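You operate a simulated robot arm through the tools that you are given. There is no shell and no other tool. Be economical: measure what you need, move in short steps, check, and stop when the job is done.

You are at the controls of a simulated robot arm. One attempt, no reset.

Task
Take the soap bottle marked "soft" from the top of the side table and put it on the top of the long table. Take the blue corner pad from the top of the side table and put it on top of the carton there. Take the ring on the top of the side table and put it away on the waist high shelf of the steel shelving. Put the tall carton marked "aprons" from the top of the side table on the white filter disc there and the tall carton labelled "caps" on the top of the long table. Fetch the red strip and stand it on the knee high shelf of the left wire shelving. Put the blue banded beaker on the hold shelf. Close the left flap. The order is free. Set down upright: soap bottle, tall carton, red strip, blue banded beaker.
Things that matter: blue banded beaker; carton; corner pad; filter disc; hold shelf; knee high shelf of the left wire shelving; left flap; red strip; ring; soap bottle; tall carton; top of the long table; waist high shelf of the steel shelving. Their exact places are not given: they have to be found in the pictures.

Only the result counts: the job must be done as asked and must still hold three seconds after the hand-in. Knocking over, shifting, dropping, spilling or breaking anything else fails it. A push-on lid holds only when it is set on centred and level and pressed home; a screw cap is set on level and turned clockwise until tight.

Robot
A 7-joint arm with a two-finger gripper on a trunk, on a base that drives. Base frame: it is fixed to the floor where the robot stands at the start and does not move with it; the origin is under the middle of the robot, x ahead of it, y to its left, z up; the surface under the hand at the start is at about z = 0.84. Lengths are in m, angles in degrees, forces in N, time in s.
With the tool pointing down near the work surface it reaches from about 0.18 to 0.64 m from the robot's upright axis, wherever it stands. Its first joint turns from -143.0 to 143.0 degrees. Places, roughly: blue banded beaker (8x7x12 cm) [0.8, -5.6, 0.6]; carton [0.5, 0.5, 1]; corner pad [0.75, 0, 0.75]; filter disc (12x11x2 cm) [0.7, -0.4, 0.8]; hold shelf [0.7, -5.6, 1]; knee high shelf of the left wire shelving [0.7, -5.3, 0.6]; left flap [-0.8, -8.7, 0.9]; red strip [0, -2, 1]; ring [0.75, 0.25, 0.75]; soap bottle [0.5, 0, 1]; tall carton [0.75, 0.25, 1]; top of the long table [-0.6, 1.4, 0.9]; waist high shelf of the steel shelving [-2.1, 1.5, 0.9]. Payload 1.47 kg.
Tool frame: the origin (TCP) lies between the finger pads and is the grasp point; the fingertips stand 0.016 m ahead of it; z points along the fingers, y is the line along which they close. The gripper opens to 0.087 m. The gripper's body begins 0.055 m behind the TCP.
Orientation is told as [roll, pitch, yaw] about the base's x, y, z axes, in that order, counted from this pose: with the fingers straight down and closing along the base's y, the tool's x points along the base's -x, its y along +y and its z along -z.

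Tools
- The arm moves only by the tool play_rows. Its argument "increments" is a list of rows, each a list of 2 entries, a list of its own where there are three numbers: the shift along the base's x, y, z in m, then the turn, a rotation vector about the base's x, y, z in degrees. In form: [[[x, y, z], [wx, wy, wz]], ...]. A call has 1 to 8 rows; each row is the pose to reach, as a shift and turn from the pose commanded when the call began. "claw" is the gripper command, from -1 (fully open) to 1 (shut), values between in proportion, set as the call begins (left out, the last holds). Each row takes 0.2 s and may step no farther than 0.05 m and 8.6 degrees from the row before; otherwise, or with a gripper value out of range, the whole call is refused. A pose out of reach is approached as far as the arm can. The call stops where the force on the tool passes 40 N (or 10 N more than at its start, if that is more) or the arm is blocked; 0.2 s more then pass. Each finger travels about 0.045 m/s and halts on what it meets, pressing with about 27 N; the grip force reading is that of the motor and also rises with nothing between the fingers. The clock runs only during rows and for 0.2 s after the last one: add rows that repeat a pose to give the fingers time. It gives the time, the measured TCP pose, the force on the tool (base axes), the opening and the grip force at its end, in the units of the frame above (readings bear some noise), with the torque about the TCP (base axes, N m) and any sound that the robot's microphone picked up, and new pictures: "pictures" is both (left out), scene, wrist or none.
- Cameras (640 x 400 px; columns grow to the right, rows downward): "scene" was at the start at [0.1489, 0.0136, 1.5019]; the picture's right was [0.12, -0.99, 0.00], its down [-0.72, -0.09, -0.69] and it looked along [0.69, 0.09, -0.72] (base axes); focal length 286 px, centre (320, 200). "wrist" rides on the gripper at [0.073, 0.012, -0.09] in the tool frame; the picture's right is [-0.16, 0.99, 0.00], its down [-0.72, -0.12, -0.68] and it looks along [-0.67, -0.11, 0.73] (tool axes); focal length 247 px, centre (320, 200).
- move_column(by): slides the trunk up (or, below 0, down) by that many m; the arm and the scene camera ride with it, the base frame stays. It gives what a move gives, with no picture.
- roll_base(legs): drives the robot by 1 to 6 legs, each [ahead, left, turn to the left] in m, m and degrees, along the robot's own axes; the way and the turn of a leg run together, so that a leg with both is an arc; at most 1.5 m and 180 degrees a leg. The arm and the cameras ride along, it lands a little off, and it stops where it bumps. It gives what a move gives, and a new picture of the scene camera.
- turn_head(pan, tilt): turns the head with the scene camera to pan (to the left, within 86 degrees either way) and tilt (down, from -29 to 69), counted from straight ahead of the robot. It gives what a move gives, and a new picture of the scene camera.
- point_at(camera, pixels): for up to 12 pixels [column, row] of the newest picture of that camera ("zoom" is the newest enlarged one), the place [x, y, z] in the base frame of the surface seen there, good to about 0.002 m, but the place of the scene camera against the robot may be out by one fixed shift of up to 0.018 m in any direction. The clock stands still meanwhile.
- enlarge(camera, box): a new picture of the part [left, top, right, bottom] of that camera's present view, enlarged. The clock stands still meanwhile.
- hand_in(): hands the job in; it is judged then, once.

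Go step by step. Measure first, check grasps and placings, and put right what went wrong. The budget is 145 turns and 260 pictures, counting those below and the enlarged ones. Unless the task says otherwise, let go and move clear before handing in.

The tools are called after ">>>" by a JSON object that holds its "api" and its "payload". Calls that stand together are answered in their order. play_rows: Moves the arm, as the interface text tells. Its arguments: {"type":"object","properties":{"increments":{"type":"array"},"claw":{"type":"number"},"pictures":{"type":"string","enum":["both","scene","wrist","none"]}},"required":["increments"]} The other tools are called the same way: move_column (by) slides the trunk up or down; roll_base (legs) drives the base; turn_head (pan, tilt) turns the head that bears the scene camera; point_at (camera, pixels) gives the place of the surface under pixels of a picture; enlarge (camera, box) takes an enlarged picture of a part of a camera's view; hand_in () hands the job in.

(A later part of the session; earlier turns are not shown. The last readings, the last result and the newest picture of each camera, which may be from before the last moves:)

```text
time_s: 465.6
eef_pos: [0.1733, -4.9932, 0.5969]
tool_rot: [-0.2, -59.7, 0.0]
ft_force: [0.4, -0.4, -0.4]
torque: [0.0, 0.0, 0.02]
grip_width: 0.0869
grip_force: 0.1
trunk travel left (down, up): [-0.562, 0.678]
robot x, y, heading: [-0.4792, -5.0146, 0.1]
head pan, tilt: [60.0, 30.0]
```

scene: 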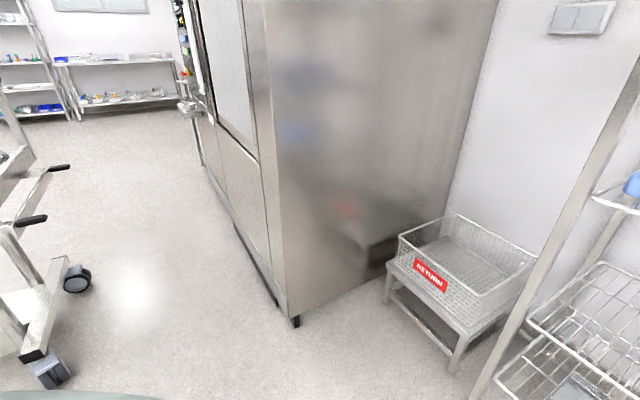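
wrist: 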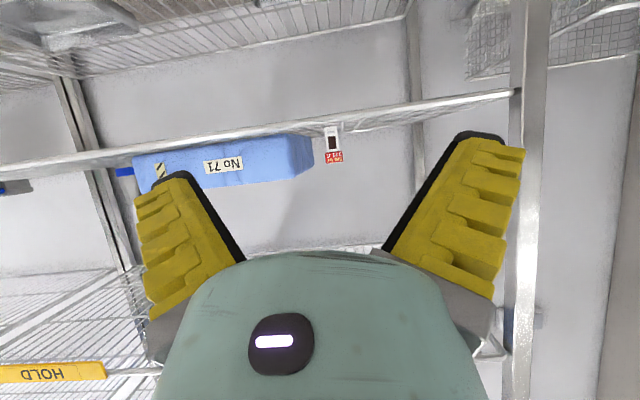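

The strip stands on the knee-high shelf at (333,145). Now the beaker: I'll shift the base right to face it and measure.

>>> {"api": "roll_base", "payload": {"legs": [[0, -0.6, 0]]}}

>>> {"api": "move_column", "payload": {"by": 0.08}}

>>> {"api": "play_rows", "payload": {"increments": [[[0, 0, 0], [0, 0, 0]]], "pictures": "wrist"}}

>>> {"api": "enlarge", "payload": {"camera": "wrist", "box": [240, 80, 400, 240]}}

```text
time_s: 469.1
eef_pos: [0.1729, -5.6139, 0.5964]
tool_rot: [-0.4, -59.7, -0.2]
ft_force: [0.4, 0.3, -0.6]
torque: [0.01, -0.02, 0.02]
grip_width: 0.087
grip_force: 0.1
trunk travel left (down, up): [-0.562, 0.678]
robot x, y, heading: [-0.4831, -5.6338, -0.4]
head pan, tilt: [60.0, 30.0]
```

scene: 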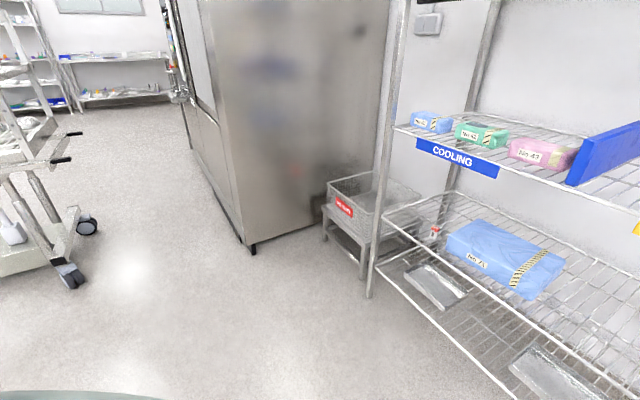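

```text
time_s: 470.3
eef_pos: [0.1728, -5.6149, 0.6752]
tool_rot: [-0.3, -59.5, -0.3]
ft_force: [0.1, 0.2, -0.4]
torque: [0.02, 0.0, 0.02]
grip_width: 0.0869
grip_force: 0.1
trunk travel left (down, up): [-0.642, 0.598]
robot x, y, heading: [-0.4796, -5.6319, -0.5]
head pan, tilt: [60.0, 30.0]
```

```text
time_s: 470.7
eef_pos: [0.1737, -5.6149, 0.6769]
tool_rot: [-0.2, -59.7, -0.4]
ft_force: [-0.7, 0.2, -0.2]
torque: [0.0, 0.01, -0.01]
grip_width: 0.0872
grip_force: 0.1
trunk travel left (down, up): [-0.642, 0.598]
robot x, y, heading: [-0.4807, -5.6289, -0.4]
head pan, tilt: [60.0, 30.0]
```

wrist: 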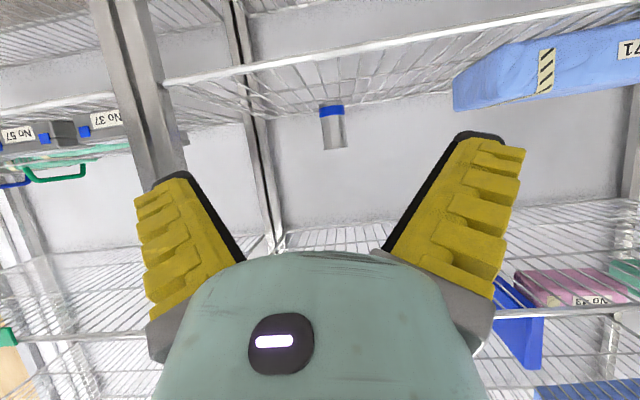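

```text
2.50 times, centred on (320, 160) of wrist
```

zoom: 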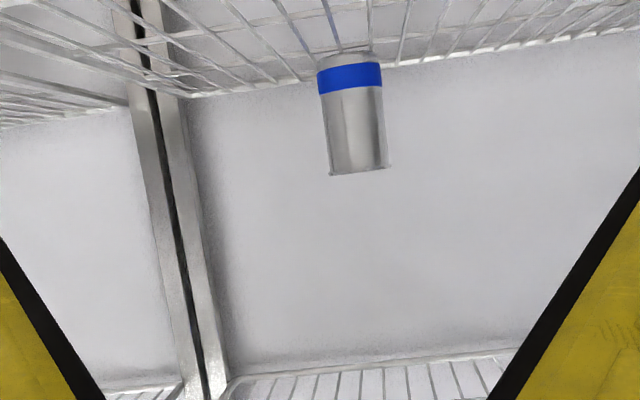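

>>> {"api": "point_at", "payload": {"camera": "zoom", "pixels": [[353, 75], [355, 130], [357, 168], [325, 120], [384, 120], [322, 75], [378, 72], [345, 172], [338, 150], [380, 150]]}}

>>> {"api": "point_at", "payload": {"camera": "wrist", "pixels": [[300, 66], [250, 70], [470, 95], [540, 60], [560, 313], [300, 240], [480, 235]]}}

```text
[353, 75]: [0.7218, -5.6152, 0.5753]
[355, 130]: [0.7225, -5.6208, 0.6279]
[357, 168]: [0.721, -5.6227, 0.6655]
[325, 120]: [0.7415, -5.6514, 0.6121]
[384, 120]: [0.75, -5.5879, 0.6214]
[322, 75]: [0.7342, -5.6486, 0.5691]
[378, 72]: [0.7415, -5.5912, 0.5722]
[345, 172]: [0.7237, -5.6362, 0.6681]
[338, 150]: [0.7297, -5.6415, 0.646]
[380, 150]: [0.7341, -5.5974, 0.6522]
```

```text
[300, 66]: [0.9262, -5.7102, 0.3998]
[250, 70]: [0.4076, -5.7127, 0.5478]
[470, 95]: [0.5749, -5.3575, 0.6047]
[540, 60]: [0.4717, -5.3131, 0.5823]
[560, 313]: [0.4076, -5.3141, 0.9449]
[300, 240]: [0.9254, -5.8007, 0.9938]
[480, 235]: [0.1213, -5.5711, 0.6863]
```

The beaker's axis is at (0.755,-5.620), about 6.6 cm in diameter, with its rim at z 0.668. I'll drive the pitched hand in between the shelves, stopping short of it.

>>> {"api": "roll_base", "payload": {"legs": [[0.25, -0.003, 0.4]]}}

>>> {"api": "roll_base", "payload": {"legs": [[0.17, 0, 0]]}}

>>> {"api": "play_rows", "payload": {"increments": [[[0, 0, 0], [0, 0, 0]]], "pictures": "wrist"}}

```text
time_s: 472.5
eef_pos: [0.4184, -5.6091, 0.6766]
tool_rot: [-0.3, -59.6, 0.4]
ft_force: [-0.6, 0.2, -0.2]
torque: [0.03, 0.0, 0.04]
grip_width: 0.087
grip_force: 0.0
trunk travel left (down, up): [-0.642, 0.598]
robot x, y, heading: [-0.2322, -5.6302, 0.8]
head pan, tilt: [60.0, 30.0]
```

scene: 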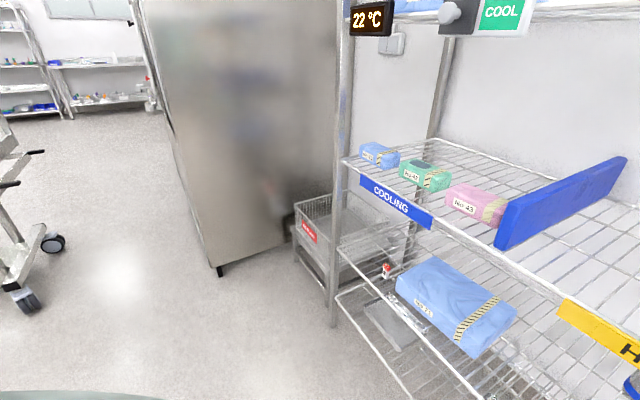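

```text
time_s: 473.9
eef_pos: [0.5889, -5.6067, 0.6777]
tool_rot: [-0.3, -59.8, 0.5]
ft_force: [0.2, 0.3, 0.7]
torque: [0.0, 0.01, -0.01]
grip_width: 0.0872
grip_force: 0.0
trunk travel left (down, up): [-0.642, 0.598]
robot x, y, heading: [-0.0646, -5.6314, 0.4]
head pan, tilt: [60.0, 30.0]
```

scene: 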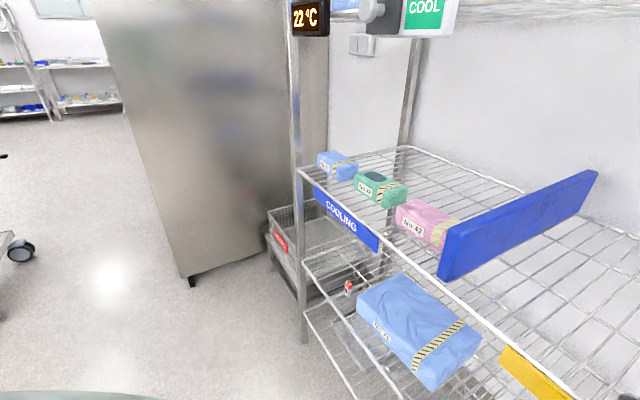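

```text
time_s: 474.4
eef_pos: [0.5874, -5.6076, 0.677]
tool_rot: [-0.3, -59.8, 0.4]
ft_force: [-0.8, 0.2, 0.0]
torque: [0.0, -0.04, -0.01]
grip_width: 0.087
grip_force: 0.1
trunk travel left (down, up): [-0.642, 0.598]
robot x, y, heading: [-0.0638, -5.6331, 0.8]
head pan, tilt: [60.0, 30.0]
```

wrist: 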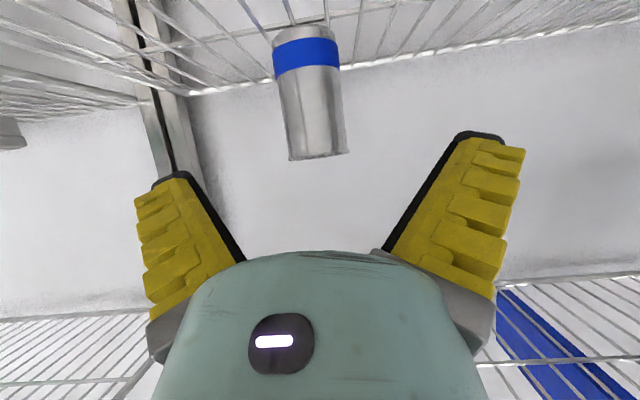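

>>> {"api": "play_rows", "payload": {"increments": [[[0.02, -0.007, -0.02], [0, 0, -0.3]], [[0.04, -0.013, -0.045], [0, 0, -0.5]], [[0.07, -0.013, -0.045], [0, 0, -0.5]], [[0.07, -0.013, -0.045], [0, 0, -0.5]]], "pictures": "wrist"}}

>>> {"api": "point_at", "payload": {"camera": "wrist", "pixels": [[320, 100], [290, 60], [345, 60], [320, 60], [320, 140], [295, 100], [345, 100]]}}

```text
time_s: 475.4
eef_pos: [0.5988, -5.6136, 0.6827]
tool_rot: [-0.2, -59.6, -0.1]
ft_force: [-0.4, 0.4, -0.4]
torque: [-0.03, -0.02, 0.01]
grip_width: 0.0872
grip_force: 0.1
out of reach, approached as far as the arm can: row 1, 2, 3, 4
trunk travel left (down, up): [-0.642, 0.598]
robot x, y, heading: [-0.0711, -5.6301, 0.3]
head pan, tilt: [60.0, 30.0]
```

wrist: 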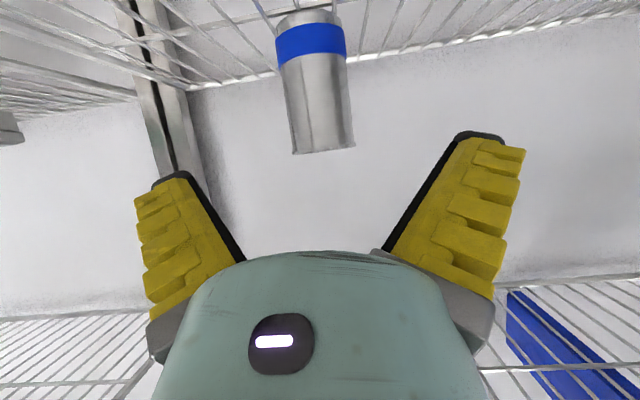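

```text
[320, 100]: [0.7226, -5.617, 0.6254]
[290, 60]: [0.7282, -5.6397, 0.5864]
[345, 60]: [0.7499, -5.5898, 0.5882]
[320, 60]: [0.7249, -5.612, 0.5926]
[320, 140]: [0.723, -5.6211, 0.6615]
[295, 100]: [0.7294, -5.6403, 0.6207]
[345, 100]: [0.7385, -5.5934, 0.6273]
```

The arm is at its limit because the shoulder is high relative to the hand. I'll back out, raise the arm relative to the trunk, and lower the trunk to gain reach.

>>> {"api": "roll_base", "payload": {"legs": [[-0.3, 0, 0]]}}

>>> {"api": "play_rows", "payload": {"increments": [[[0, 0, 0.05], [0, 0, 0]], [[0, 0, 0.1], [0, 0, 0]], [[0, 0, 0.15], [0, 0, 0]], [[0, 0, 0.2], [0, 0, 0]], [[0.03, 0, 0.23], [0, 0, 0]], [[0.06, 0, 0.23], [0, 0, 0]], [[0.1, 0, 0.23], [0, 0, 0]], [[0.1, 0, 0.23], [0, 0, 0]]], "pictures": "none"}}

>>> {"api": "move_column", "payload": {"by": -0.28}}

```text
time_s: 477.4
eef_pos: [0.3052, -5.6173, 0.6829]
tool_rot: [-0.3, -59.7, -0.3]
ft_force: [0.4, -0.4, 0.0]
torque: [-0.02, -0.01, 0.0]
grip_width: 0.087
grip_force: 0.1
trunk travel left (down, up): [-0.642, 0.598]
robot x, y, heading: [-0.3591, -5.6358, 0.3]
head pan, tilt: [60.0, 30.0]
```

scene: 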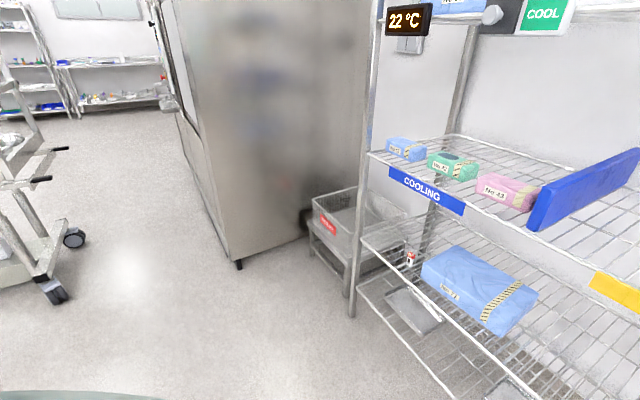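

```text
time_s: 479.2
eef_pos: [0.4081, -5.6153, 0.9164]
tool_rot: [-0.2, -59.8, -0.3]
ft_force: [-0.1, 0.0, 0.0]
torque: [-0.05, 0.0, -0.02]
grip_width: 0.0871
grip_force: 0.1
out of reach, approached as far as the arm can: row 3, 4, 5, 6
trunk travel left (down, up): [-0.642, 0.598]
robot x, y, heading: [-0.3585, -5.6349, 0.3]
head pan, tilt: [60.0, 30.0]
```

```text
time_s: 482.0
eef_pos: [0.4078, -5.6171, 0.6365]
tool_rot: [-0.3, -59.7, -0.3]
ft_force: [0.5, -0.8, 0.2]
torque: [0.02, 0.0, 0.05]
grip_width: 0.087
grip_force: 0.0
trunk travel left (down, up): [-0.362, 0.878]
robot x, y, heading: [-0.3571, -5.6336, -0.0]
head pan, tilt: [60.0, 30.0]
```

Now the TCP reaches 0.765 ahead. I'll drive in toward the beaker in two stages.

>>> {"api": "roll_base", "payload": {"legs": [[0.24, 0, 0]]}}

>>> {"api": "play_rows", "payload": {"increments": [[[0, 0, 0], [0, 0, 0]]], "pictures": "wrist"}}

>>> {"api": "point_at", "payload": {"camera": "wrist", "pixels": [[320, 100], [290, 100], [355, 100], [320, 150]]}}

```text
time_s: 483.8
eef_pos: [0.6485, -5.6171, 0.6352]
tool_rot: [-0.2, -59.7, -0.3]
ft_force: [1.0, 0.9, 0.3]
torque: [-0.02, 0.02, -0.01]
grip_width: 0.0872
grip_force: 0.1
trunk travel left (down, up): [-0.362, 0.878]
robot x, y, heading: [-0.1182, -5.6354, 0.1]
head pan, tilt: [60.0, 30.0]
```

scene: 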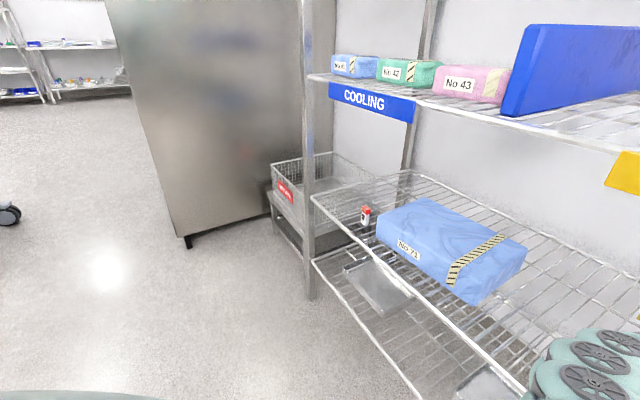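

```text
time_s: 484.2
eef_pos: [0.6493, -5.6171, 0.6358]
tool_rot: [-0.3, -59.7, -0.4]
ft_force: [-0.4, -0.6, 0.0]
torque: [0.02, 0.01, 0.0]
grip_width: 0.0868
grip_force: 0.0
trunk travel left (down, up): [-0.362, 0.878]
robot x, y, heading: [-0.118, -5.6266, 0.1]
head pan, tilt: [60.0, 30.0]
```

wrist: 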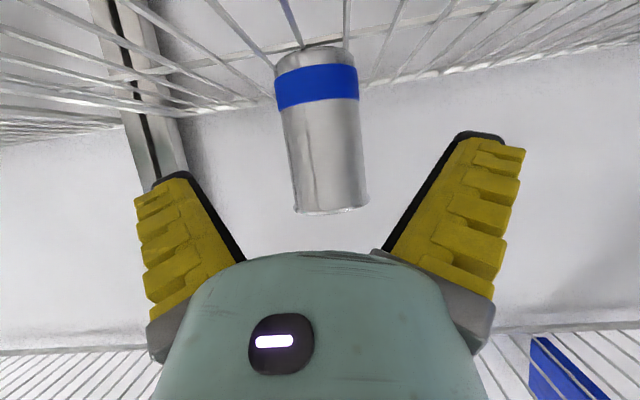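

```text
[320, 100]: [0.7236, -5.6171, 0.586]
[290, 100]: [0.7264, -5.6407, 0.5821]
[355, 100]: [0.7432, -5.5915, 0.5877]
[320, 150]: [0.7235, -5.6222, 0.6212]
```

>>> {"api": "roll_base", "payload": {"legs": [[0.1, -0.002, 0]]}}

>>> {"api": "play_rows", "payload": {"increments": [[[0, 0, 0], [0, 0, 0]], [[0, 0, 0], [0, 0, 0]], [[0, 0, 0], [0, 0, 0]], [[0, 0, 0], [0, 0, 0]], [[0, 0, 0], [0, 0, 0]]], "claw": 1, "pictures": "wrist"}}

```text
time_s: 485.3
eef_pos: [0.7503, -5.6192, 0.6345]
tool_rot: [-0.4, -59.7, -0.4]
ft_force: [0.1, 0.6, 0.1]
torque: [-0.02, -0.01, 0.02]
grip_width: 0.087
grip_force: 0.1
trunk travel left (down, up): [-0.362, 0.878]
robot x, y, heading: [-0.0126, -5.6336, 0.1]
head pan, tilt: [60.0, 30.0]
```

scene: 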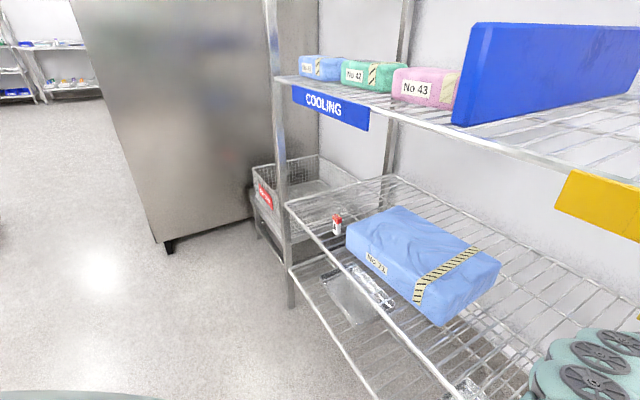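

```text
time_s: 486.5
eef_pos: [0.7496, -5.6196, 0.6355]
tool_rot: [-0.3, -59.6, -0.4]
ft_force: [0.3, 0.4, 0.1]
torque: [-0.02, 0.0, -0.01]
grip_width: 0.0638
grip_force: 27.0
trunk travel left (down, up): [-0.362, 0.878]
robot x, y, heading: [-0.0162, -5.6362, 0.1]
head pan, tilt: [60.0, 30.0]
```

wrist: 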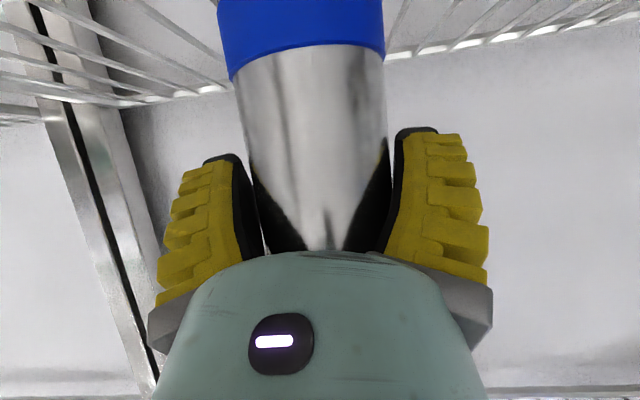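

The beaker is gripped at 6.4 cm. I'll lift slightly, back straight out, raise above the HOLD shelf, then go in.

>>> {"api": "move_column", "payload": {"by": 0.03}}

>>> {"api": "roll_base", "payload": {"legs": [[-0.45, 0, 0]]}}

>>> {"api": "move_column", "payload": {"by": 0.395}}

>>> {"api": "play_rows", "payload": {"increments": [[[0, 0, 0], [0, 0, 0]]], "pictures": "wrist"}}

```text
time_s: 487.3
eef_pos: [0.749, -5.6187, 0.6655]
tool_rot: [-0.2, -59.7, -0.4]
ft_force: [0.5, 1.0, -1.0]
torque: [-0.01, -0.02, 0.01]
grip_width: 0.0642
grip_force: 26.7
trunk travel left (down, up): [-0.392, 0.848]
robot x, y, heading: [-0.0154, -5.6344, -0.2]
head pan, tilt: [60.0, 30.0]
```

```text
time_s: 490.0
eef_pos: [0.3007, -5.6211, 0.665]
tool_rot: [-0.3, -59.7, -0.7]
ft_force: [-0.2, -0.1, -2.0]
torque: [0.01, 0.02, 0.05]
grip_width: 0.0637
grip_force: 27.7
trunk travel left (down, up): [-0.392, 0.848]
robot x, y, heading: [-0.4652, -5.633, -0.2]
head pan, tilt: [60.0, 30.0]
```

scene: 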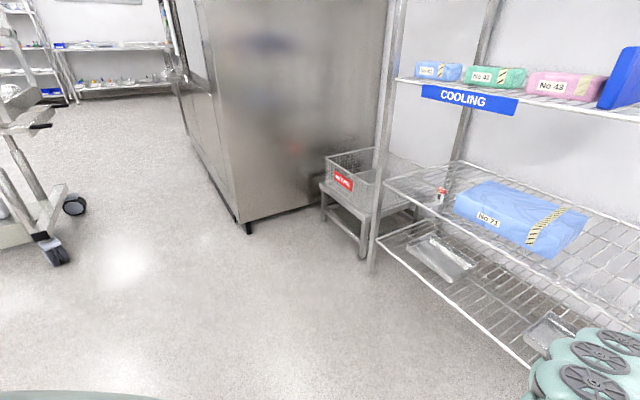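

```text
time_s: 493.8
eef_pos: [0.3008, -5.6223, 1.0596]
tool_rot: [-0.3, -59.7, -0.5]
ft_force: [-0.2, -0.4, -1.9]
torque: [0.02, 0.0, -0.01]
grip_width: 0.0632
grip_force: 27.4
trunk travel left (down, up): [-0.787, 0.453]
robot x, y, heading: [-0.4667, -5.6368, -0.1]
head pan, tilt: [60.0, 30.0]
```

```text
time_s: 494.2
eef_pos: [0.3005, -5.6227, 1.0605]
tool_rot: [-0.3, -59.7, -0.6]
ft_force: [-0.9, -0.9, -1.9]
torque: [-0.02, 0.01, 0.01]
grip_width: 0.0634
grip_force: 27.2
trunk travel left (down, up): [-0.787, 0.453]
robot x, y, heading: [-0.4671, -5.6338, -0.0]
head pan, tilt: [60.0, 30.0]
```

wrist: 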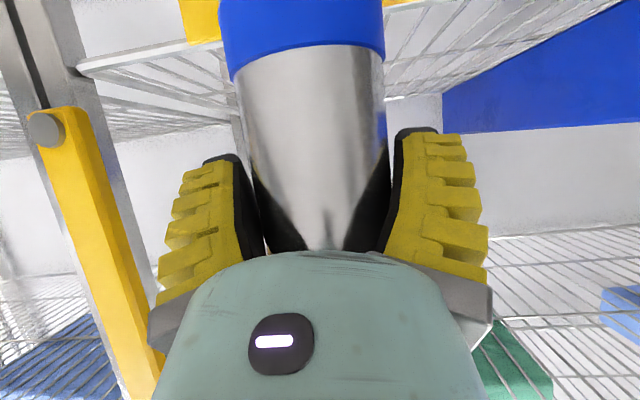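

>>> {"api": "roll_base", "payload": {"legs": [[0.26, 0, 0.5]]}}

>>> {"api": "move_column", "payload": {"by": -0.024}}

>>> {"api": "move_column", "payload": {"by": -0.005}}

>>> {"api": "move_column", "payload": {"by": -0.004}}

```text
time_s: 496.1
eef_pos: [0.5605, -5.6147, 1.0608]
tool_rot: [-0.4, -59.7, -0.1]
ft_force: [-1.8, -0.2, -1.3]
torque: [0.0, 0.02, -0.05]
grip_width: 0.0596
grip_force: 27.1
trunk travel left (down, up): [-0.787, 0.453]
robot x, y, heading: [-0.203, -5.6347, 0.2]
head pan, tilt: [60.0, 30.0]
```

scene: 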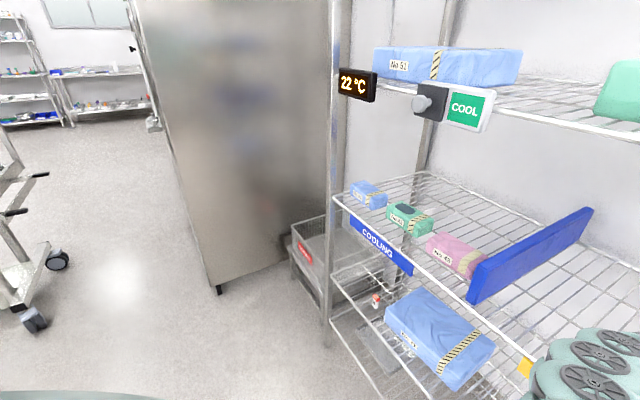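

```text
time_s: 496.8
eef_pos: [0.5613, -5.6144, 1.0363]
tool_rot: [-0.3, -59.7, -0.1]
ft_force: [-0.3, -0.3, -0.4]
torque: [0.0, -0.03, 0.04]
grip_width: 0.0596
grip_force: 26.9
trunk travel left (down, up): [-0.763, 0.477]
robot x, y, heading: [-0.2075, -5.6331, 0.3]
head pan, tilt: [60.0, 30.0]
```

```text
time_s: 497.3
eef_pos: [0.5613, -5.616, 1.0338]
tool_rot: [-0.3, -60.0, -0.3]
ft_force: [-3.4, 0.4, 8.9]
torque: [0.02, -0.18, 0.01]
grip_width: 0.0565
grip_force: 27.1
trunk travel left (down, up): [-0.758, 0.482]
robot x, y, heading: [-0.2047, -5.6345, 0.2]
head pan, tilt: [60.0, 30.0]
```

```text
time_s: 497.8
eef_pos: [0.5604, -5.6143, 1.028]
tool_rot: [-0.4, -59.9, -0.1]
ft_force: [-1.8, -0.5, 7.4]
torque: [-0.02, -0.21, 0.01]
grip_width: 0.0529
grip_force: 27.2
trunk travel left (down, up): [-0.754, 0.486]
robot x, y, heading: [-0.21, -5.6347, 0.5]
head pan, tilt: [60.0, 30.0]
```

The grip width is shrinking, so the beaker has slid a bit in the fingers. I'll look before releasing.

>>> {"api": "play_rows", "payload": {"increments": [[[0, 0, 0], [0, 0, 0]]], "pictures": "wrist"}}

```text
time_s: 498.2
eef_pos: [0.5613, -5.6142, 1.0281]
tool_rot: [-0.4, -59.8, -0.1]
ft_force: [-1.4, -0.6, 6.2]
torque: [-0.03, -0.17, -0.05]
grip_width: 0.0524
grip_force: 27.1
trunk travel left (down, up): [-0.754, 0.486]
robot x, y, heading: [-0.2044, -5.6317, 0.7]
head pan, tilt: [60.0, 30.0]
```

wrist: 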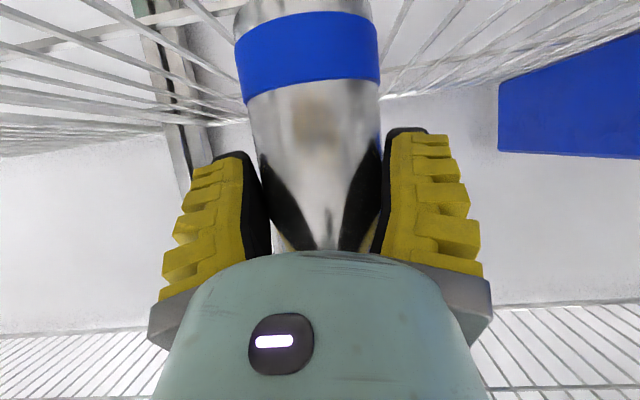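

It's upright with its base on the shelf. Releasing now.

>>> {"api": "play_rows", "payload": {"increments": [[[0, 0, 0], [0, 0, 0]], [[0, 0, 0], [0, 0, 0]], [[0, 0, 0], [0, 0, 0]]], "claw": -1, "pictures": "wrist"}}

>>> {"api": "roll_base", "payload": {"legs": [[-0.4, 0, 0]]}}

>>> {"api": "play_rows", "payload": {"increments": [[[0, 0, 0], [0, 0, 0]]], "pictures": "wrist"}}

```text
time_s: 499.0
eef_pos: [0.5616, -5.615, 1.0276]
tool_rot: [-0.3, -59.6, -0.1]
ft_force: [0.1, -0.1, 0.9]
torque: [0.02, 0.01, 0.0]
grip_width: 0.0872
grip_force: 0.2
trunk travel left (down, up): [-0.754, 0.486]
robot x, y, heading: [-0.2051, -5.6357, 0.6]
head pan, tilt: [60.0, 30.0]
```

wrist: 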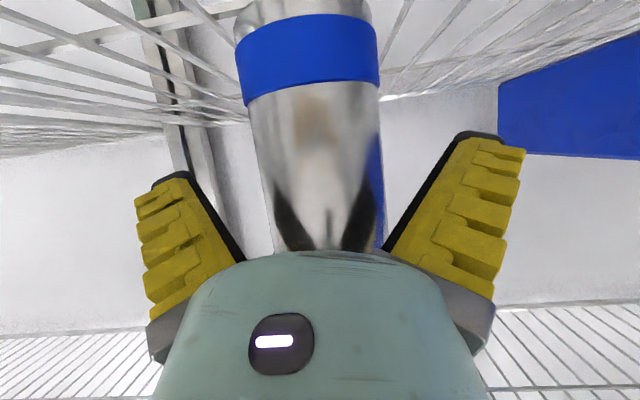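

```text
time_s: 501.5
eef_pos: [0.1678, -5.6165, 1.0271]
tool_rot: [-0.3, -59.7, 0.1]
ft_force: [-0.1, -0.5, 0.4]
torque: [-0.01, -0.02, -0.02]
grip_width: 0.087
grip_force: 0.1
trunk travel left (down, up): [-0.754, 0.486]
robot x, y, heading: [-0.5994, -5.6386, 0.4]
head pan, tilt: [60.0, 30.0]
```

scene: 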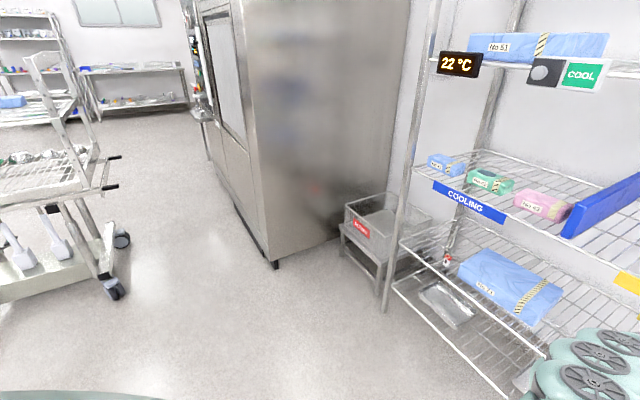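

```text
time_s: 501.9
eef_pos: [0.1681, -5.6151, 1.0274]
tool_rot: [-0.4, -59.8, 0.1]
ft_force: [-0.2, -0.4, -1.0]
torque: [0.01, 0.02, 0.01]
grip_width: 0.0869
grip_force: 0.1
trunk travel left (down, up): [-0.754, 0.486]
robot x, y, heading: [-0.5989, -5.637, 0.5]
head pan, tilt: [60.0, 30.0]
```

wrist: 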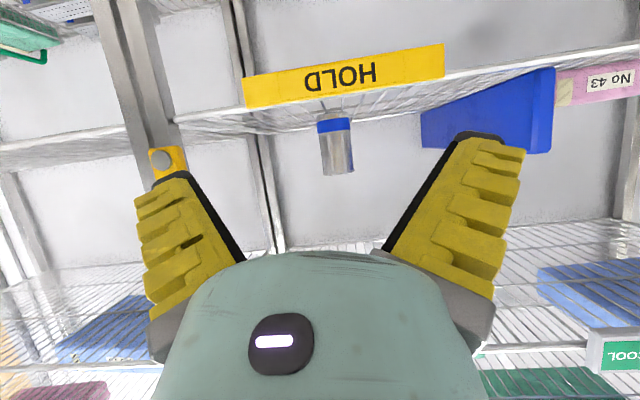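

The beaker stands on the HOLD shelf under its label. Now the left flap near (-0.8,-8.7): I'll turn to heading -90 and drive toward the south table.

>>> {"api": "roll_base", "payload": {"legs": [[0, 0, -90.4], [1.1, -0.2, 0]]}}

>>> {"api": "play_rows", "payload": {"increments": [[[0, 0, 0], [0, 0, 0]]], "pictures": "wrist"}}

```text
time_s: 511.4
eef_pos: [-0.718, -7.51, 1.028]
tool_rot: [-0.3, -59.7, -88.2]
ft_force: [0.9, -0.2, 1.2]
torque: [-0.02, -0.01, -0.03]
grip_width: 0.0871
grip_force: 0.1
trunk travel left (down, up): [-0.754, 0.486]
robot x, y, heading: [-0.7651, -6.7452, -87.7]
head pan, tilt: [60.0, 30.0]
```

scene: 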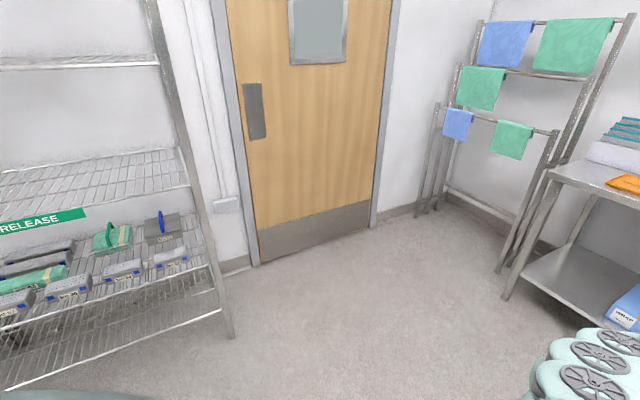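

```text
time_s: 511.8
eef_pos: [-0.7193, -7.5098, 1.0292]
tool_rot: [-0.4, -59.6, -88.3]
ft_force: [-0.3, 0.1, 0.2]
torque: [-0.01, -0.01, 0.01]
grip_width: 0.0869
grip_force: 0.0
trunk travel left (down, up): [-0.754, 0.486]
robot x, y, heading: [-0.7622, -6.7432, -88.1]
head pan, tilt: [60.0, 30.0]
```

wrist: 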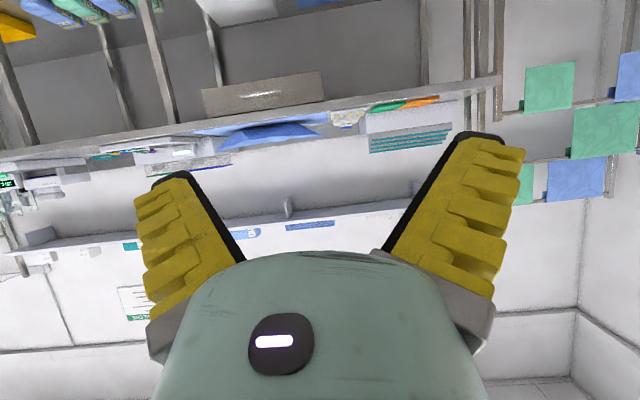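

A blue wrap lies on the south table at (265,135). I'll bring the hand back to pointing down, raise it, and view the wrap from above.

>>> {"api": "play_rows", "payload": {"increments": [[[0, 0.02, 0], [7.5, 0, 0]], [[0, 0.04, 0], [15, 0, 0]], [[0, 0.06, 0], [22.5, 0, 0]], [[0, 0.08, 0], [30, 0, 0]], [[0, 0.1, 0], [37.5, 0, 0]], [[0, 0.12, 0], [45, 0, 0]], [[0, 0.14, 0], [52.5, 0, 0]], [[0, 0.16, 0], [59.7, 0, 0]]], "pictures": "none"}}

>>> {"api": "move_column", "payload": {"by": 0.35}}

>>> {"api": "roll_base", "payload": {"legs": [[0.85, 0, -2]]}}

>>> {"api": "play_rows", "payload": {"increments": [[[0, 0, 0], [0, 0, 0]]], "pictures": "wrist"}}

```text
time_s: 513.6
eef_pos: [-0.7322, -7.3831, 1.0137]
tool_rot: [1.2, 0.1, -89.2]
ft_force: [-0.3, -0.6, -0.7]
torque: [-0.01, -0.01, -0.01]
grip_width: 0.0871
grip_force: 0.0
out of reach, approached as far as the arm can: row 1, 2, 3, 4, 5, 6, 7, 8
trunk travel left (down, up): [-0.754, 0.486]
robot x, y, heading: [-0.7603, -6.7443, -87.9]
head pan, tilt: [60.0, 30.0]
```

```text
time_s: 517.0
eef_pos: [-0.7324, -7.3834, 1.3651]
tool_rot: [1.2, 0.0, -89.0]
ft_force: [0.5, 0.2, -0.9]
torque: [-0.04, 0.0, -0.05]
grip_width: 0.0871
grip_force: 0.1
trunk travel left (down, up): [-1.104, 0.136]
robot x, y, heading: [-0.764, -6.744, -87.8]
head pan, tilt: [60.0, 30.0]
```

```text
time_s: 521.6
eef_pos: [-0.7488, -8.2433, 1.3642]
tool_rot: [1.2, 0.0, -91.8]
ft_force: [0.7, -0.7, 0.0]
torque: [0.01, 0.02, 0.01]
grip_width: 0.0868
grip_force: 0.0
trunk travel left (down, up): [-1.104, 0.136]
robot x, y, heading: [-0.7515, -7.6004, -90.3]
head pan, tilt: [60.0, 30.0]
```

scene: 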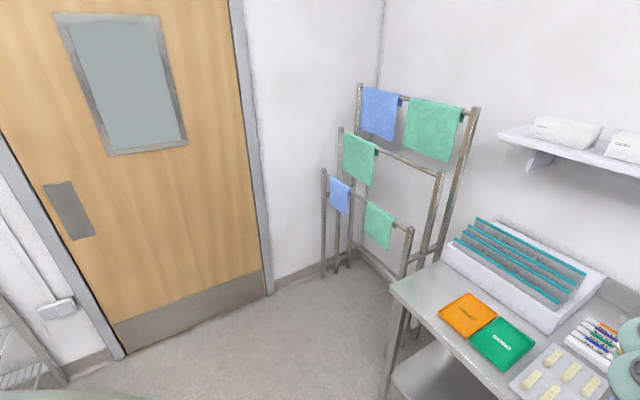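

```text
time_s: 522.0
eef_pos: [-0.7476, -8.2422, 1.3645]
tool_rot: [1.2, 0.0, -91.9]
ft_force: [-0.1, 1.1, -0.1]
torque: [0.01, -0.01, 0.0]
grip_width: 0.087
grip_force: 0.0
trunk travel left (down, up): [-1.104, 0.136]
robot x, y, heading: [-0.7489, -7.6027, -90.7]
head pan, tilt: [60.0, 30.0]
```

wrist: 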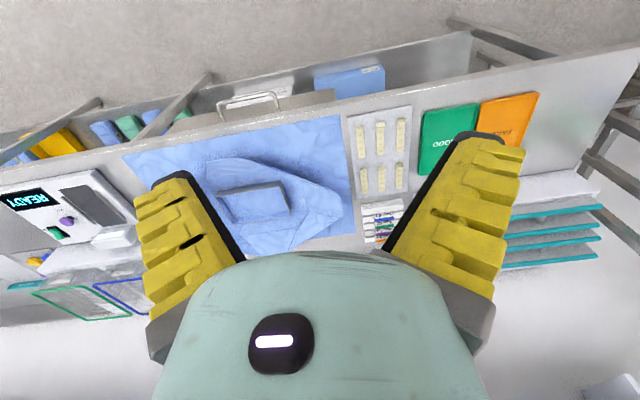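

I see the blue wrap with a small pack in the middle. I'll move closer so it's centred in the upper view, then enlarge.

>>> {"api": "roll_base", "payload": {"legs": [[0.3, -0.1, 0]]}}

>>> {"api": "enlarge", "payload": {"camera": "wrist", "box": [120, 0, 440, 200]}}

```text
time_s: 524.1
eef_pos: [-0.8523, -8.5391, 1.3647]
tool_rot: [1.3, 0.0, -91.9]
ft_force: [-0.3, -0.5, 0.3]
torque: [0.02, -0.01, -0.04]
grip_width: 0.0871
grip_force: 0.0
trunk travel left (down, up): [-1.104, 0.136]
robot x, y, heading: [-0.8516, -7.8981, -91.0]
head pan, tilt: [60.0, 30.0]
```

scene: 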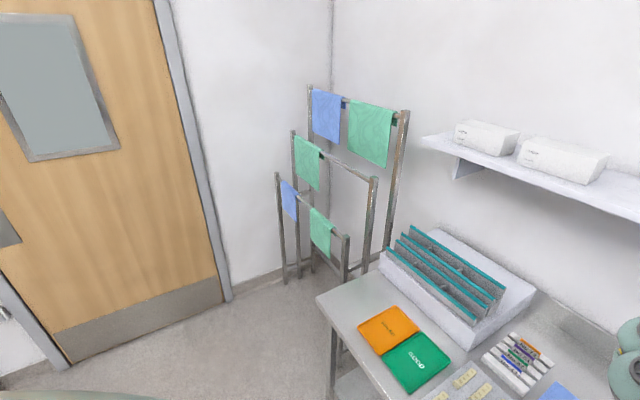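

```text
2.00 times, centred on (280, 100) of wrist
```

zoom: 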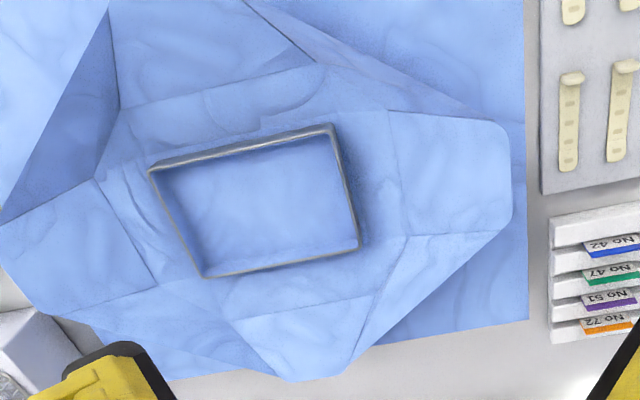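

A wrapped tray lies open with four flaps. I'll measure them to tell which is the left one.

>>> {"api": "point_at", "payload": {"camera": "zoom", "pixels": [[450, 170], [505, 130], [510, 215], [395, 115], [405, 235], [60, 240], [10, 220], [300, 360], [150, 170], [355, 245], [332, 128], [203, 275]]}}

>>> {"api": "play_rows", "payload": {"increments": [[[0, 0.05, 0], [0, 0, 0]], [[0, 0.1, 0], [0, 0, 0]], [[0, 0.12, 0], [0, 0, 0]], [[0, 0.12, 0], [0, 0, 0]]], "pictures": "wrist"}}

```text
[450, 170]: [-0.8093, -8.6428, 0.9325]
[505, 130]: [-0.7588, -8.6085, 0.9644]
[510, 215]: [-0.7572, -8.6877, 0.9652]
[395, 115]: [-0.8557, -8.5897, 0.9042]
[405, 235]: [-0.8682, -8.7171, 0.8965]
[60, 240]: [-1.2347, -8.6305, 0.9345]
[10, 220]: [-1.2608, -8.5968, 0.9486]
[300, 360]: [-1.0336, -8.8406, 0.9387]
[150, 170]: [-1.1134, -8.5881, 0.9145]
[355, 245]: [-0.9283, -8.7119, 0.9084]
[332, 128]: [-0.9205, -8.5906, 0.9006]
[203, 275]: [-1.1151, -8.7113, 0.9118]
```

```text
time_s: 525.1
eef_pos: [-0.8433, -8.5218, 1.3255]
tool_rot: [1.2, 0.1, -91.8]
ft_force: [-0.6, 0.1, 0.0]
torque: [-0.01, -0.01, -0.01]
grip_width: 0.0871
grip_force: 0.1
out of reach, approached as far as the arm can: row 1, 2, 3, 4
trunk travel left (down, up): [-1.104, 0.136]
robot x, y, heading: [-0.8521, -7.8981, -90.5]
head pan, tilt: [60.0, 30.0]
```

wrist: 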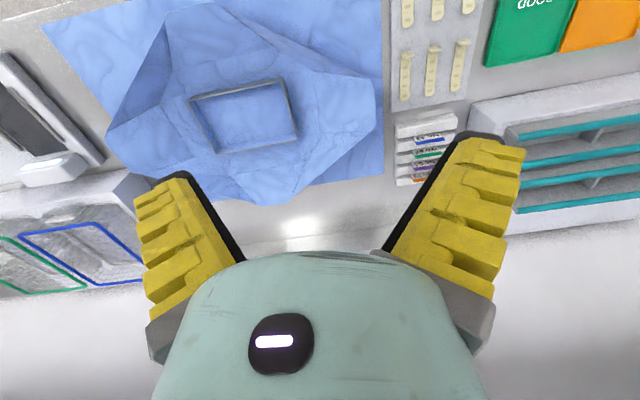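

The left flap (on +x, facing the table) is at (-0.81,-8.645), hinged at x≈-0.86 and tilted up to its edge at (-0.757, z 0.965). I'll check the neighbours on its right, close the fingers and move in.

>>> {"api": "point_at", "payload": {"camera": "wrist", "pixels": [[395, 20], [392, 95], [405, 60], [398, 125], [398, 180], [425, 150], [375, 100], [380, 180], [300, 80], [260, 115]]}}

>>> {"api": "roll_base", "payload": {"legs": [[0.125, 0.105, 0.5]]}}

>>> {"api": "play_rows", "payload": {"increments": [[[0, 0, 0], [-1.2, 0, 0]], [[0, 0, 0], [-1.2, 0, 0]], [[0, 0, 0], [-1.2, 0, 0]], [[0, 0, 0], [-1.2, 0, 0]], [[0, 0, 0], [-1.2, 0, 0]], [[0, 0, 0], [-1.2, 0, 0]], [[0, 0, 0], [-1.2, 0, 0]], [[0, 0, 0], [-1.2, 0, 0]]], "claw": 1, "pictures": "none"}}

```text
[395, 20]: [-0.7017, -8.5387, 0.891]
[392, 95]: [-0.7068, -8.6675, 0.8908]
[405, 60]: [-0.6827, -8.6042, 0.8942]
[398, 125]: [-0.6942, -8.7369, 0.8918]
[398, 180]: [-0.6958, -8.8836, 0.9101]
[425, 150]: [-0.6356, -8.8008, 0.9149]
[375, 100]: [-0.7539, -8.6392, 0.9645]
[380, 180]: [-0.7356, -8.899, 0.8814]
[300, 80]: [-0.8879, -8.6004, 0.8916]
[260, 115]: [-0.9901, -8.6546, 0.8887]
```

```text
time_s: 526.5
eef_pos: [-0.732, -8.6503, 1.3254]
tool_rot: [1.2, 0.1, -91.4]
ft_force: [-0.9, 0.1, 0.3]
torque: [-0.01, 0.0, 0.0]
grip_width: 0.087
grip_force: 0.0
trunk travel left (down, up): [-1.104, 0.136]
robot x, y, heading: [-0.747, -8.0301, -90.0]
head pan, tilt: [60.0, 30.0]
```

scene: 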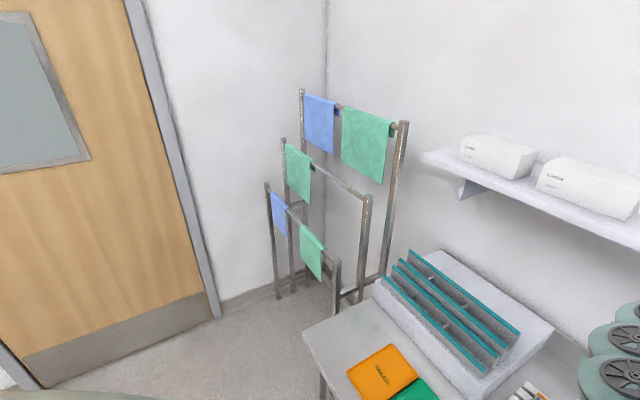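

```text
time_s: 528.3
eef_pos: [-0.7318, -8.6543, 1.3235]
tool_rot: [1.2, -0.9, -91.4]
ft_force: [0.4, 0.2, 0.3]
torque: [-0.02, 0.01, -0.02]
grip_width: 0.0
grip_force: 27.4
out of reach, approached as far as the arm can: row 1, 2, 3, 4, 5, 6
trunk travel left (down, up): [-1.104, 0.136]
robot x, y, heading: [-0.7426, -8.0292, -89.8]
head pan, tilt: [60.0, 30.0]
```

The fingers are closed, just outside the flap's edge. I'll shift 1 cm outward, lower beside the edge, then sweep it up and over.

>>> {"api": "play_rows", "payload": {"increments": [[[0.011, 0.004, 0], [0, 0, 0]], [[0.011, 0.004, 0], [0, 0, 0]]], "pictures": "none"}}

>>> {"api": "move_column", "payload": {"by": -0.372}}

>>> {"api": "play_rows", "payload": {"increments": [[[0, 0, 0], [0, 0, 0]]], "pictures": "wrist"}}

```text
time_s: 528.9
eef_pos: [-0.7285, -8.6534, 1.3206]
tool_rot: [1.2, -1.0, -91.4]
ft_force: [-1.0, -0.4, 0.0]
torque: [0.02, -0.01, 0.01]
grip_width: 0.0001
grip_force: 27.3
out of reach, approached as far as the arm can: row 1, 2
trunk travel left (down, up): [-1.104, 0.136]
robot x, y, heading: [-0.7483, -8.0282, -90.0]
head pan, tilt: [60.0, 30.0]
```

```text
time_s: 532.5
eef_pos: [-0.7274, -8.6538, 0.9506]
tool_rot: [1.3, -1.2, -91.4]
ft_force: [2.6, 9.4, 23.8]
torque: [0.3, 0.64, -0.29]
grip_width: 0.0001
grip_force: 27.0
trunk travel left (down, up): [-0.732, 0.508]
robot x, y, heading: [-0.7442, -8.03, -90.1]
head pan, tilt: [60.0, 30.0]
```

```text
time_s: 532.9
eef_pos: [-0.7295, -8.6543, 0.9498]
tool_rot: [1.2, -1.2, -91.4]
ft_force: [0.6, 6.6, 22.9]
torque: [0.23, 0.64, -0.05]
grip_width: 0.0002
grip_force: 26.4
trunk travel left (down, up): [-0.732, 0.508]
robot x, y, heading: [-0.7471, -8.0293, -89.9]
head pan, tilt: [60.0, 30.0]
```

wrist: 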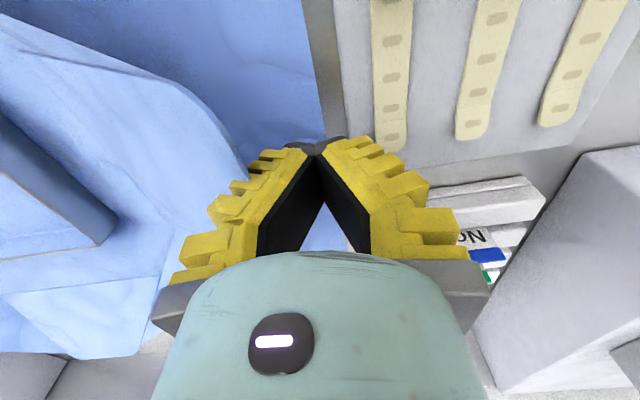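

The finger's outer side is pressing on the flap edge. I'll rise, shift 3.5 cm outward and lower again.

>>> {"api": "move_column", "payload": {"by": 0.06}}

>>> {"api": "roll_base", "payload": {"legs": [[0, 0.035, 0]]}}

>>> {"api": "move_column", "payload": {"by": -0.062}}

>>> {"api": "play_rows", "payload": {"increments": [[[0, 0, 0], [0, 0, 0]]], "pictures": "wrist"}}

```text
time_s: 533.9
eef_pos: [-0.7281, -8.6539, 1.0093]
tool_rot: [1.2, -1.0, -91.4]
ft_force: [1.0, 0.8, 0.0]
torque: [-0.01, 0.01, -0.02]
grip_width: 0.0
grip_force: 27.3
trunk travel left (down, up): [-0.792, 0.448]
robot x, y, heading: [-0.7439, -8.0267, -89.9]
head pan, tilt: [60.0, 30.0]
```

```text
time_s: 534.8
eef_pos: [-0.6932, -8.6525, 1.0083]
tool_rot: [1.3, -1.1, -91.4]
ft_force: [0.0, -0.1, -0.6]
torque: [0.0, 0.01, -0.01]
grip_width: 0.0
grip_force: 27.5
trunk travel left (down, up): [-0.792, 0.448]
robot x, y, heading: [-0.7087, -8.031, -90.3]
head pan, tilt: [60.0, 30.0]
```

scene: 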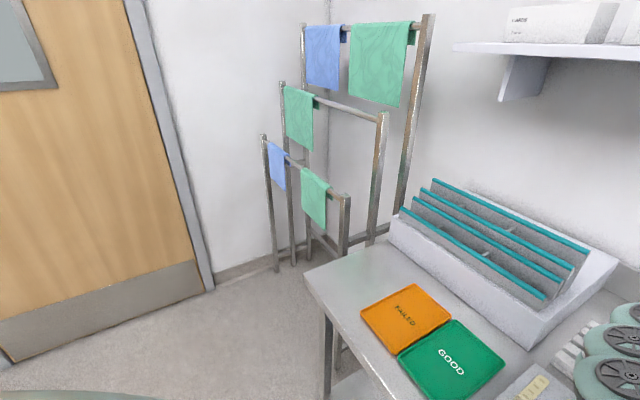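

```text
time_s: 535.8
eef_pos: [-0.6941, -8.654, 0.9469]
tool_rot: [1.3, -1.1, -91.4]
ft_force: [-0.4, -0.1, -0.5]
torque: [0.01, 0.0, 0.0]
grip_width: 0.0001
grip_force: 26.7
trunk travel left (down, up): [-0.73, 0.51]
robot x, y, heading: [-0.7111, -8.0296, -90.0]
head pan, tilt: [60.0, 30.0]
```

```text
time_s: 536.2
eef_pos: [-0.6953, -8.6529, 0.9448]
tool_rot: [1.3, -1.1, -91.4]
ft_force: [-0.9, -0.7, -1.1]
torque: [0.0, 0.05, 0.02]
grip_width: 0.0
grip_force: 27.3
trunk travel left (down, up): [-0.73, 0.51]
robot x, y, heading: [-0.7109, -8.0281, -90.1]
head pan, tilt: [60.0, 30.0]
```

wrist: 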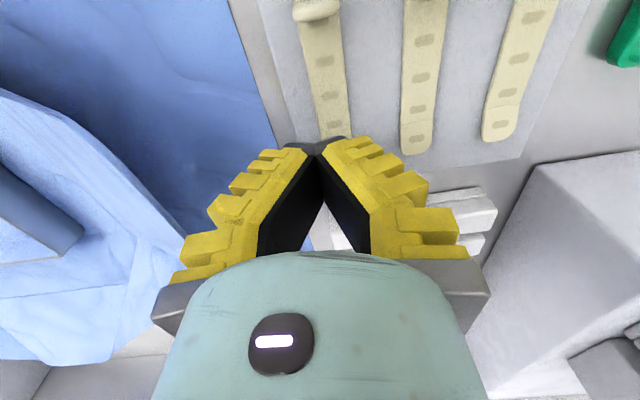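

Clear on the outside now, with the fingertip at z 0.93. I'll sweep toward -x with a slight rise.

>>> {"api": "play_rows", "payload": {"increments": [[[-0.03, 0, 0], [0, 0, 0]], [[-0.06, 0, 0.005], [0, 0, 0]], [[-0.09, 0, 0.012], [0, 0, 0]], [[-0.12, 0, 0.022], [0, 0, 0]], [[-0.15, 0, 0.032], [0, 0, 0]], [[-0.15, 0, 0.032], [0, 0, 0]]], "pictures": "wrist"}}

```text
time_s: 536.8
eef_pos: [-0.7237, -8.6526, 0.9506]
tool_rot: [3.5, -0.8, -89.8]
ft_force: [17.9, 3.7, 8.3]
torque: [0.07, 0.58, -0.4]
grip_width: 0.0
grip_force: 27.2
trunk travel left (down, up): [-0.73, 0.51]
robot x, y, heading: [-0.7078, -8.0241, -89.8]
head pan, tilt: [60.0, 30.0]
stopped in row 2: the force on the tool passed its limit at 50 N (the readings are from after the stop); the commanded pose is now the measured one
```

wrist: 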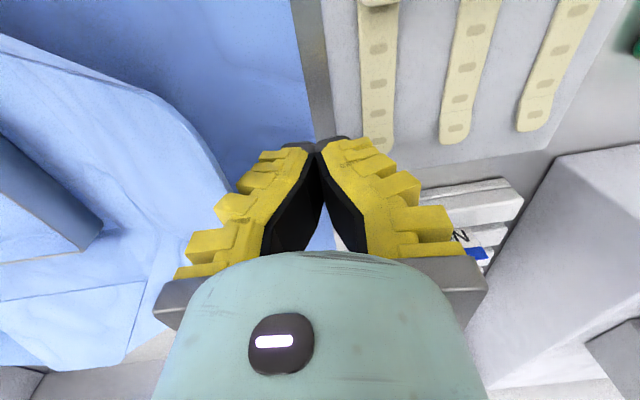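

The flap resists a fast sideways push. I'll follow its arc slowly — up and over around the hinge — in small steps.

>>> {"api": "play_rows", "payload": {"increments": [[[-0.006, 0, 0.012], [0, 0, 0]], [[-0.014, 0, 0.021], [0, 0, 0]], [[-0.025, 0, 0.029], [0, 0, 0]], [[-0.037, 0, 0.038], [0, 0, 0]], [[-0.05, 0, 0.045], [0, 0, 0]], [[-0.062, 0, 0.05], [0, 0, 0]], [[-0.08, 0, 0.055], [0, 0, 0]], [[-0.1, 0, 0.057], [0, 0, 0]]], "pictures": "wrist"}}

```text
time_s: 537.3
eef_pos: [-0.7275, -8.6558, 0.9616]
tool_rot: [3.8, -0.3, -89.7]
ft_force: [14.9, 10.5, 7.2]
torque: [-0.05, 0.47, -0.55]
grip_width: 0.0
grip_force: 26.7
out of reach, approached as far as the arm can: row 1, 2
trunk travel left (down, up): [-0.73, 0.51]
robot x, y, heading: [-0.7088, -8.0274, -89.5]
head pan, tilt: [60.0, 30.0]
stopped in row 2: the force on the tool passed its limit at 43 N (the readings are from after the stop); the commanded pose is now the measured one
```

wrist: 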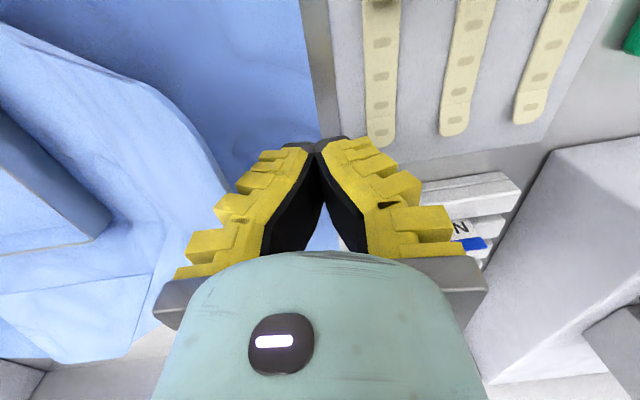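

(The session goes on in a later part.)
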